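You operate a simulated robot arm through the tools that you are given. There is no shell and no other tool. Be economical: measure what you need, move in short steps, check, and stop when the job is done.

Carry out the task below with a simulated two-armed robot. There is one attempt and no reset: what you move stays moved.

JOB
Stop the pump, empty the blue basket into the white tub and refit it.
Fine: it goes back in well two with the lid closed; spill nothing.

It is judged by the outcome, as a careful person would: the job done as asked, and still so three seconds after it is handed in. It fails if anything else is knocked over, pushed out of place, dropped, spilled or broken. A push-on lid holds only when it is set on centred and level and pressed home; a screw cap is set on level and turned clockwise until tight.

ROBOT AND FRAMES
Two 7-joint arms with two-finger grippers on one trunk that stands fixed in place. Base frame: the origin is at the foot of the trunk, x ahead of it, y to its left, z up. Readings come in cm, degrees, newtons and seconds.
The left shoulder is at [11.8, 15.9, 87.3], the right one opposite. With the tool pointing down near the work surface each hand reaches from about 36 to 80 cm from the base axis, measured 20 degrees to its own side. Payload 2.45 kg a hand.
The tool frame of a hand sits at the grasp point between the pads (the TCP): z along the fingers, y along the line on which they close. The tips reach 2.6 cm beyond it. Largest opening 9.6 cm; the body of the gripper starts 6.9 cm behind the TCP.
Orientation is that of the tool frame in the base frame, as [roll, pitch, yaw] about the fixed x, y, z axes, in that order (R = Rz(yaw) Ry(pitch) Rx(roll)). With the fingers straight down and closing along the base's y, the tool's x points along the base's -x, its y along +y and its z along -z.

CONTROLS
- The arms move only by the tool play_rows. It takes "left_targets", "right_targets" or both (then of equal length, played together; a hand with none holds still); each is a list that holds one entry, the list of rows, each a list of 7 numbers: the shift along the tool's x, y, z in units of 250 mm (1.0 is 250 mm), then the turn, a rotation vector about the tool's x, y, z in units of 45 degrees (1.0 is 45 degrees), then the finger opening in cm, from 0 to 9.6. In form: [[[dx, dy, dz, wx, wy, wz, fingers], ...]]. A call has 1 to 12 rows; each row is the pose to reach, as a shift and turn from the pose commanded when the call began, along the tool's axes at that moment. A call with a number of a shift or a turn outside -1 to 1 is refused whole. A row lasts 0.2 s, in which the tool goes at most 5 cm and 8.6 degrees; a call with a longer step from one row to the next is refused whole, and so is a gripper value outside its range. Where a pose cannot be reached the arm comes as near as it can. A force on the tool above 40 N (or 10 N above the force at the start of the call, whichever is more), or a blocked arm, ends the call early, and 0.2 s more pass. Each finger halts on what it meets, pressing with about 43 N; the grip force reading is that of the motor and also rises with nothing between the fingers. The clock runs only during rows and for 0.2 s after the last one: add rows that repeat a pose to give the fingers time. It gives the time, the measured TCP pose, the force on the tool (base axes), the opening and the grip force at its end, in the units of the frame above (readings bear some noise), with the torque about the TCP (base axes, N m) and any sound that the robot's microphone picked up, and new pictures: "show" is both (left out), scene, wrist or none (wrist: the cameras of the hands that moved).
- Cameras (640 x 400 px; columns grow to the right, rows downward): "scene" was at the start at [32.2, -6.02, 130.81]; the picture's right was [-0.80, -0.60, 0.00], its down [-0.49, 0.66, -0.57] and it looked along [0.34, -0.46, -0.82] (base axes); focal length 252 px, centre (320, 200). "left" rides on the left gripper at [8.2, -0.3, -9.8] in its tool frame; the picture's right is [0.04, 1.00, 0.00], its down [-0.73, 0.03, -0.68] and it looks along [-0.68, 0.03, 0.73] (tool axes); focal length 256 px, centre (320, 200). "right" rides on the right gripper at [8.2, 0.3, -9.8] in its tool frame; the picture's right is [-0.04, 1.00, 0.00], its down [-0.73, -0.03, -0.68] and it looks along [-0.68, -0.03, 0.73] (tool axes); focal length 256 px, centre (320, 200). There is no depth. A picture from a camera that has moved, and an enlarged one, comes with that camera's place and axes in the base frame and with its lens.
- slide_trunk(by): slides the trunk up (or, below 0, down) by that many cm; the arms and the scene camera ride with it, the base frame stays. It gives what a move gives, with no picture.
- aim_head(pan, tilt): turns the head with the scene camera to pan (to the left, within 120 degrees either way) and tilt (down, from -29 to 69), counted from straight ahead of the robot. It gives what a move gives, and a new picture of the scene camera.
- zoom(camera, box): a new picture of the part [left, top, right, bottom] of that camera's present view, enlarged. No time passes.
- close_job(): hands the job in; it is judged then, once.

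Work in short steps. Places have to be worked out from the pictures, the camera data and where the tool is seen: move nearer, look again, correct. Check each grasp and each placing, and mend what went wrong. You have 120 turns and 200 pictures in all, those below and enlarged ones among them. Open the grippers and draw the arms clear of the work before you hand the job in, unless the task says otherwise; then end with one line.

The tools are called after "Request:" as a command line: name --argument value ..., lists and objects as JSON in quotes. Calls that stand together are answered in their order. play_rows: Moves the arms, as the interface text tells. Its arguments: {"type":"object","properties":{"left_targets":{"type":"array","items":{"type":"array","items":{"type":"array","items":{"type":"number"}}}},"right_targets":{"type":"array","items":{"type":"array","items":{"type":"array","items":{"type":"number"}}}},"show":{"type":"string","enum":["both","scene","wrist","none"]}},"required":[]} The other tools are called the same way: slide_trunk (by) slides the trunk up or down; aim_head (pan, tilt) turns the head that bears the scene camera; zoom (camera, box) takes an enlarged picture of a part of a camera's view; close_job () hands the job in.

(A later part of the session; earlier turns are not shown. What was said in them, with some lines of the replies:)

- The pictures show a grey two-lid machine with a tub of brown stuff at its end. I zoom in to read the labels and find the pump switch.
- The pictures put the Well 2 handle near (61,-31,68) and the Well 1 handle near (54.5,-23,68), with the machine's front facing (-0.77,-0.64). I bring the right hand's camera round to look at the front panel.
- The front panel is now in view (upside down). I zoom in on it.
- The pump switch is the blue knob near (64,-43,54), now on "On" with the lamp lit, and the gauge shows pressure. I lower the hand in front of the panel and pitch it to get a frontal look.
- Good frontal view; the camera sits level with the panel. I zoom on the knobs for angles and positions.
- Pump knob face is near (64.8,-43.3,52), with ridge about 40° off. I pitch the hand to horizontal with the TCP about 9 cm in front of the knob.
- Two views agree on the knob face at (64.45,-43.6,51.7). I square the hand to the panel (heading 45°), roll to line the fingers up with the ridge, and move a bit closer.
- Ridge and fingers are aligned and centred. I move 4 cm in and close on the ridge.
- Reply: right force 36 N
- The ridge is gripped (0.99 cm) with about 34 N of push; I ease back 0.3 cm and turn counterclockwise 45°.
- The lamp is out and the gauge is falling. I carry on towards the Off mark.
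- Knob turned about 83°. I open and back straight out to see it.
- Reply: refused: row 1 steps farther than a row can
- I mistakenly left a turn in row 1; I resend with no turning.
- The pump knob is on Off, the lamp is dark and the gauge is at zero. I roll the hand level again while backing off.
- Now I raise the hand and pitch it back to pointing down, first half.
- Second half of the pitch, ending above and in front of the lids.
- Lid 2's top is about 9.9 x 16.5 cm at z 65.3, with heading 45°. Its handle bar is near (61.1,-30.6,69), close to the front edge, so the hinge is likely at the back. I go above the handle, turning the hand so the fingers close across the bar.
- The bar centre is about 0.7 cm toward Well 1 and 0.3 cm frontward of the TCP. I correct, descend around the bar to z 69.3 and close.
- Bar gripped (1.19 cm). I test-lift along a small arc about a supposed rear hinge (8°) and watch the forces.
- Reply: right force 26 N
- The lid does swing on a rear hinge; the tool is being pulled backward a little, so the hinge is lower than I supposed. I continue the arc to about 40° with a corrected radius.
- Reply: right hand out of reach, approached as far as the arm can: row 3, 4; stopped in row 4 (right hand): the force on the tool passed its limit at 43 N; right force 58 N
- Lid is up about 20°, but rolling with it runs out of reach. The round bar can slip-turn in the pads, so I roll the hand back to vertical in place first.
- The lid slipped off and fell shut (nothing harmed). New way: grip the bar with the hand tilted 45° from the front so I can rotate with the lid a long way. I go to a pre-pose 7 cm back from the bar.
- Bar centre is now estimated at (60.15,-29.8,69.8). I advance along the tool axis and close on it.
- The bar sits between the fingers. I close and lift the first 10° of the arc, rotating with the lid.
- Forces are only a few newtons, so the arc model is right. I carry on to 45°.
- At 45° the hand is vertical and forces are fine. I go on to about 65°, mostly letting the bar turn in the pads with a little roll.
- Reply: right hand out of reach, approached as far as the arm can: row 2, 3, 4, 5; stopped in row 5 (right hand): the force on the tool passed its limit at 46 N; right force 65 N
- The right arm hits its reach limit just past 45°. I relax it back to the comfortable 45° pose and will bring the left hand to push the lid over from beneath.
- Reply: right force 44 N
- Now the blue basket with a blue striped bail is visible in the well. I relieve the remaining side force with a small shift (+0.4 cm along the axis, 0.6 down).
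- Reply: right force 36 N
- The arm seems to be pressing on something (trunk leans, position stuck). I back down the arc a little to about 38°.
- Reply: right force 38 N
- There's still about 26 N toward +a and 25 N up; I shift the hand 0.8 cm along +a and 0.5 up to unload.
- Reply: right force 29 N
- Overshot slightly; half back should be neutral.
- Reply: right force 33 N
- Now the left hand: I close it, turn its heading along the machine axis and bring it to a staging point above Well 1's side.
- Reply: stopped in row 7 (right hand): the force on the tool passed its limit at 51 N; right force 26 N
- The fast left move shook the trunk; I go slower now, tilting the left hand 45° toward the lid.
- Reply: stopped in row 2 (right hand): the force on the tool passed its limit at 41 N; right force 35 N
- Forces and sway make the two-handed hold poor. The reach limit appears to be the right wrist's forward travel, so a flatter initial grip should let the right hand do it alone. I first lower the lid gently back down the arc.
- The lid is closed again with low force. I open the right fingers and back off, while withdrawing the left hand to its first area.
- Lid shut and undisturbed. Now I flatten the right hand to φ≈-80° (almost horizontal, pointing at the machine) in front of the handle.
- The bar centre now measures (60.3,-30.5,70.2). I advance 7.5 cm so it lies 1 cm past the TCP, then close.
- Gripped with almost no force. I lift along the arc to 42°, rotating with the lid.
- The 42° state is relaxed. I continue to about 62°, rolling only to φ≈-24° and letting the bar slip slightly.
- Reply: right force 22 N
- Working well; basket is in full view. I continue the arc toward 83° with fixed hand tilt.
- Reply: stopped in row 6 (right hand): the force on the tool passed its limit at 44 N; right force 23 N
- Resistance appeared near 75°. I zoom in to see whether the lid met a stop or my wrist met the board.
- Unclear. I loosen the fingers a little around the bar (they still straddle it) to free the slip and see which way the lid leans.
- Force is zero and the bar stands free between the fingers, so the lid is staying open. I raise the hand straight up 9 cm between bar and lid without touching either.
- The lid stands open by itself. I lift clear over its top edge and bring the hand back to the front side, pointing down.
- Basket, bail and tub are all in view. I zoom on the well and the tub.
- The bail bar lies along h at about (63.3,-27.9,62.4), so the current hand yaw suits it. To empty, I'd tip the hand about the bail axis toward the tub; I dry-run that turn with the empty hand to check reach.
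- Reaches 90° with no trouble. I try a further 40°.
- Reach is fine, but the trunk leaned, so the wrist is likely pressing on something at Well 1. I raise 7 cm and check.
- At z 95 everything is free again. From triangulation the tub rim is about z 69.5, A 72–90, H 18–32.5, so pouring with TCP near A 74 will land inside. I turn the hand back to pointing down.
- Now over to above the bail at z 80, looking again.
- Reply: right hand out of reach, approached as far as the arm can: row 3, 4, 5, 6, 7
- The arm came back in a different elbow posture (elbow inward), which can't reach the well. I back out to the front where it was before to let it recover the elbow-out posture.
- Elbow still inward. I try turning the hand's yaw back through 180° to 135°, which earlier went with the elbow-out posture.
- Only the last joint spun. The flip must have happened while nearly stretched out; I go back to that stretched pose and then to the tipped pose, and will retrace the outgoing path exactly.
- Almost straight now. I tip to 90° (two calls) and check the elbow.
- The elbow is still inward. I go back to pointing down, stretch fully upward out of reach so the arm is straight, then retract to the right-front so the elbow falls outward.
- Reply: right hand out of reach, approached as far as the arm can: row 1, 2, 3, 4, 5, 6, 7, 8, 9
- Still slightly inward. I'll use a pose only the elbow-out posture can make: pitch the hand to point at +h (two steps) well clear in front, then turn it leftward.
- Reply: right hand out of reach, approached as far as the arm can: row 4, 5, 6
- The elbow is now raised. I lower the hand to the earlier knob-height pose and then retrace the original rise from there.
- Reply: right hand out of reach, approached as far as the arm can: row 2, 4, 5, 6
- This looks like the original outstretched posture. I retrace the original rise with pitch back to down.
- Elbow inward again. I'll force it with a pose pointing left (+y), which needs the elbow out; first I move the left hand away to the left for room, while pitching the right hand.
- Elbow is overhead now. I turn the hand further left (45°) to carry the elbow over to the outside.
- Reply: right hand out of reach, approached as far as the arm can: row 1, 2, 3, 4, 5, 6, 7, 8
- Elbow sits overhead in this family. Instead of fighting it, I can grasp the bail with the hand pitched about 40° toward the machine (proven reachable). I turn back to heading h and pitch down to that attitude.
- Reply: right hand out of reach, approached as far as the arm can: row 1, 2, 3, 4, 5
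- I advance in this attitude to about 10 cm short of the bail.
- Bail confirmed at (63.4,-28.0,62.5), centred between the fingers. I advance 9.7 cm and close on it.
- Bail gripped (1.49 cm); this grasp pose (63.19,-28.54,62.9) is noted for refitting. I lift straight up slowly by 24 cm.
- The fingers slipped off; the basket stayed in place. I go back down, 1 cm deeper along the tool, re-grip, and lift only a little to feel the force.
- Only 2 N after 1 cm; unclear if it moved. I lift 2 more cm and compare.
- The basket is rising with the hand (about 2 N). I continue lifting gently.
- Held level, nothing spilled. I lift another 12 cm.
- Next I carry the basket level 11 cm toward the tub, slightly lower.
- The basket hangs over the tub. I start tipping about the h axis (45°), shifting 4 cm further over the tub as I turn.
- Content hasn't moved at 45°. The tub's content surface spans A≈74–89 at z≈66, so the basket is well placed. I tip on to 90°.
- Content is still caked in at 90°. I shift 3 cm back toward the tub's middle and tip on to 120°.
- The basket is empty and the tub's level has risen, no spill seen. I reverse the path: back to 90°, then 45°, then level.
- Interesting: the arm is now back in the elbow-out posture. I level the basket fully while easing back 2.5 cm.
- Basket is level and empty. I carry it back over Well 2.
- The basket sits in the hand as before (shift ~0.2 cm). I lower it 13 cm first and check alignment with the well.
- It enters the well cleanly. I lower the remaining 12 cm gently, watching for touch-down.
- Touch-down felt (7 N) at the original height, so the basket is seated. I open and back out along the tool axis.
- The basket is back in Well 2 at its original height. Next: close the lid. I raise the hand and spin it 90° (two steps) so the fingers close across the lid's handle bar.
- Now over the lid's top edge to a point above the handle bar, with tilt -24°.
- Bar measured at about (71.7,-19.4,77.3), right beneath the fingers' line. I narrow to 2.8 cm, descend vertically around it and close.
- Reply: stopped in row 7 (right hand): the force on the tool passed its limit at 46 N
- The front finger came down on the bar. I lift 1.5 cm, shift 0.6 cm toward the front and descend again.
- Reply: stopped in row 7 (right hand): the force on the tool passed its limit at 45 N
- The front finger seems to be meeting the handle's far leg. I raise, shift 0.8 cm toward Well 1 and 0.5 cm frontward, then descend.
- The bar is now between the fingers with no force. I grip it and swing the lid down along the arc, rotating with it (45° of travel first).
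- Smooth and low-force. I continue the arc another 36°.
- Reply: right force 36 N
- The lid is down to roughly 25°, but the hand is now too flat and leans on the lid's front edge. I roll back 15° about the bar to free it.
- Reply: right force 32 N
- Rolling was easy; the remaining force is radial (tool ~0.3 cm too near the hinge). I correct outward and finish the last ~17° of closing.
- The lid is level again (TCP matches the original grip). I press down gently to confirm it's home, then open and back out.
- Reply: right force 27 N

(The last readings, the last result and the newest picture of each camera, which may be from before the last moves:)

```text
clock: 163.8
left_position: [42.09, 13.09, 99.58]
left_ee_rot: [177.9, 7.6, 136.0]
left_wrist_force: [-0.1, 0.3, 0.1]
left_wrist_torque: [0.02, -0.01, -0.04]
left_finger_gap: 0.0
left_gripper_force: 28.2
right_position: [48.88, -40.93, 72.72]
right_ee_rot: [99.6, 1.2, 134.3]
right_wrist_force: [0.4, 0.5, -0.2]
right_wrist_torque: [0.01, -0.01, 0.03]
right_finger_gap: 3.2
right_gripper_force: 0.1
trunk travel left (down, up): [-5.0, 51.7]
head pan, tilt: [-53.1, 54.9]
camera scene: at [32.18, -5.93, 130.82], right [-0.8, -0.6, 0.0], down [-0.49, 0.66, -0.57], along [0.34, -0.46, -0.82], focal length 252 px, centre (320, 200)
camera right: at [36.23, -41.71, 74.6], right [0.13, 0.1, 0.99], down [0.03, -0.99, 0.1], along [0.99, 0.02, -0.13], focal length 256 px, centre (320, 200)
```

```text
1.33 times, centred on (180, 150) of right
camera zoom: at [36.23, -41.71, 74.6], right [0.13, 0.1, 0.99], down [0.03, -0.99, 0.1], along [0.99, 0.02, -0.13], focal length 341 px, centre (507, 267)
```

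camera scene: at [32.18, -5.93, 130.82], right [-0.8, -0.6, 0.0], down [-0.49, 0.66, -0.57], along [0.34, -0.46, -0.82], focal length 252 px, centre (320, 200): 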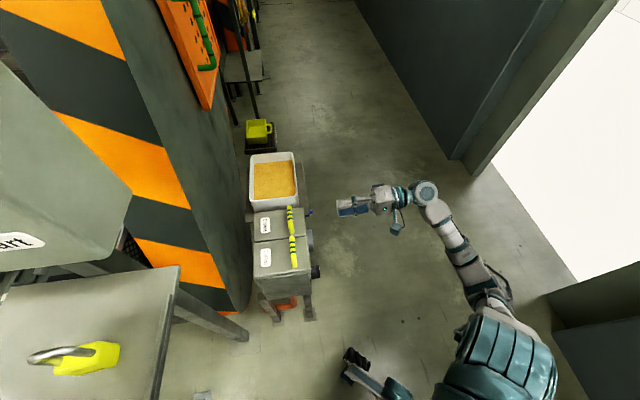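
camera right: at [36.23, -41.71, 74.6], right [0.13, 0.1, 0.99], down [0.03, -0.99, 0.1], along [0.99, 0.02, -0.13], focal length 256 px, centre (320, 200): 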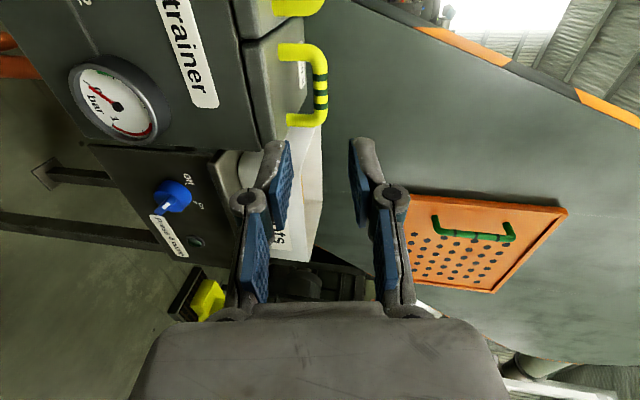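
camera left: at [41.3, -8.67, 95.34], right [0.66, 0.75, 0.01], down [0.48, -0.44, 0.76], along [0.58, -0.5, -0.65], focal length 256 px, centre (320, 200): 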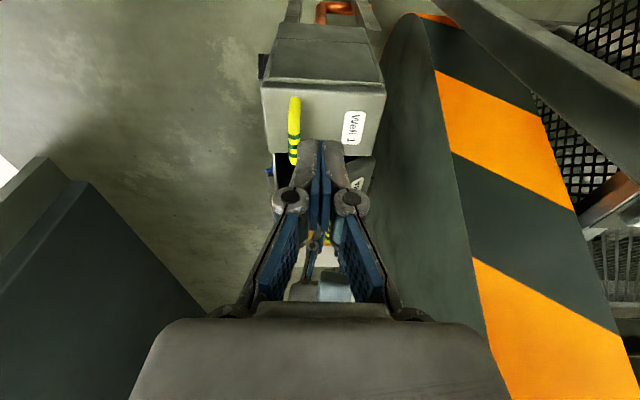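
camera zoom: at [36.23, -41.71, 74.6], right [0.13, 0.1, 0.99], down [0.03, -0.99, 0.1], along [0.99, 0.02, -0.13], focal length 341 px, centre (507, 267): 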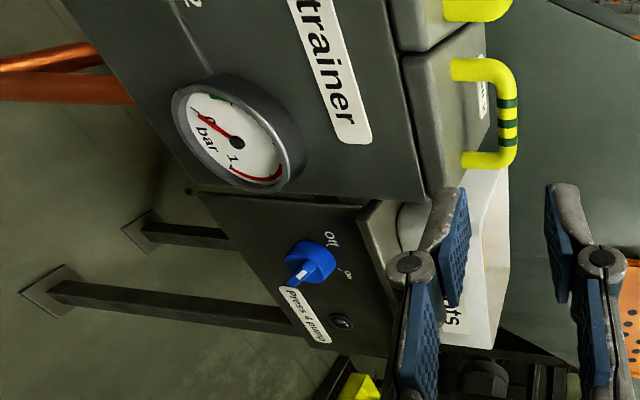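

The lid is closed flush and the gauge is at zero. I zoom on the pump knob to confirm Off.

Request:
zoom --camera "right" --box '[130, 150, 230, 260]'

Request:
zoom --camera "scene" --box '[240, 140, 330, 230]'

```text
3.64 times, centred on (180, 205) of right
camera zoom: at [36.23, -41.71, 74.6], right [0.13, 0.1, 0.99], down [0.03, -0.99, 0.1], along [0.99, 0.02, -0.13], focal length 931 px, centre (829, 182)
```

zoom: 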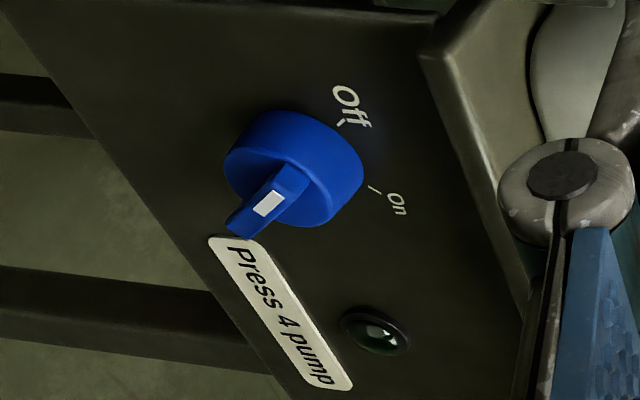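

```text
4.44 times, centred on (285, 185) of scene
camera zoom: at [32.18, -5.93, 130.82], right [-0.8, -0.6, 0.0], down [-0.49, 0.66, -0.57], along [0.34, -0.46, -0.82], focal length 1120 px, centre (476, 267)
```

zoom: 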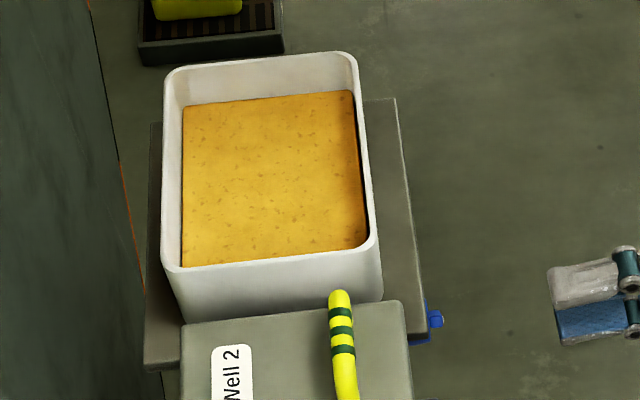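

Lamp dark, ridge lined up with Off, nothing out of place. I draw the right arm further back and open both grippers.

Request:
play_rows --left_targets '[[[0, 0, 0, 0, 0, 0, 2], [0, 0, 0, 0, 0, 0, 4], [0, 0, 0, 0, 0, 0, 6], [0, 0, 0, 0, 0, 0, 8], [0, 0, 0, 0, 0, 0, 9], [0, 0, 0, 0, 0, 0, 9], [0, 0, 0, 0, 0, 0, 9], [0, 0, 0, 0, 0, 0, 9]]]' --right_targets '[[[0, 0.04, -0.06, 0, 0, 0, 4], [0, 0.1, -0.12, 0, 0, 0, 5], [0, 0.16, -0.18, 0, 0, 0, 6], [0, 0.22, -0.24, 0, 0, 0, 7], [0, 0.28, -0.3, 0, 0, 0, 8], [0, 0.32, -0.34, 0, 0, 0, 9], [0, 0.32, -0.34, 0, 0, 0, 9], [0, 0.32, -0.34, 0, 0, 0, 9]]]' --show "scene"

```text
clock: 165.6
left_position: [42.12, 13.13, 99.7]
left_ee_rot: [177.8, 7.5, 135.9]
left_wrist_force: [-0.1, -0.4, -0.2]
left_wrist_torque: [-0.04, 0.01, 0.0]
left_finger_gap: 9.01
left_gripper_force: 0.1
right_position: [43.62, -45.55, 82.01]
right_ee_rot: [99.5, 1.2, 134.3]
right_wrist_force: [0.2, -0.3, 0.4]
right_wrist_torque: [0.01, 0.0, 0.0]
right_finger_gap: 9.02
right_gripper_force: 0.0
trunk travel left (down, up): [-5.0, 51.7]
head pan, tilt: [-53.1, 54.9]
camera scene: at [32.13, -5.97, 130.83], right [-0.8, -0.6, 0.0], down [-0.49, 0.66, -0.57], along [0.34, -0.46, -0.82], focal length 252 px, centre (320, 200)
```

scene: 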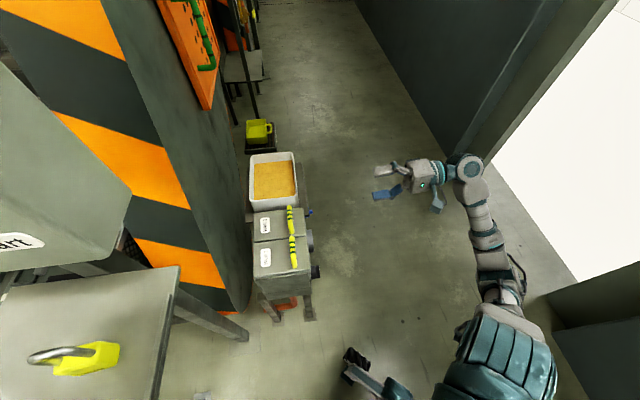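

Everything is in place: pump off, basket emptied and back in Well 2, lid closed, arms clear. I hand the job in.

Request:
close_job

```text
The job is handed in.
```

The pump is off, and the blue basket has been emptied into the white tub and refitted in well two with the lid closed; I saw no spill.
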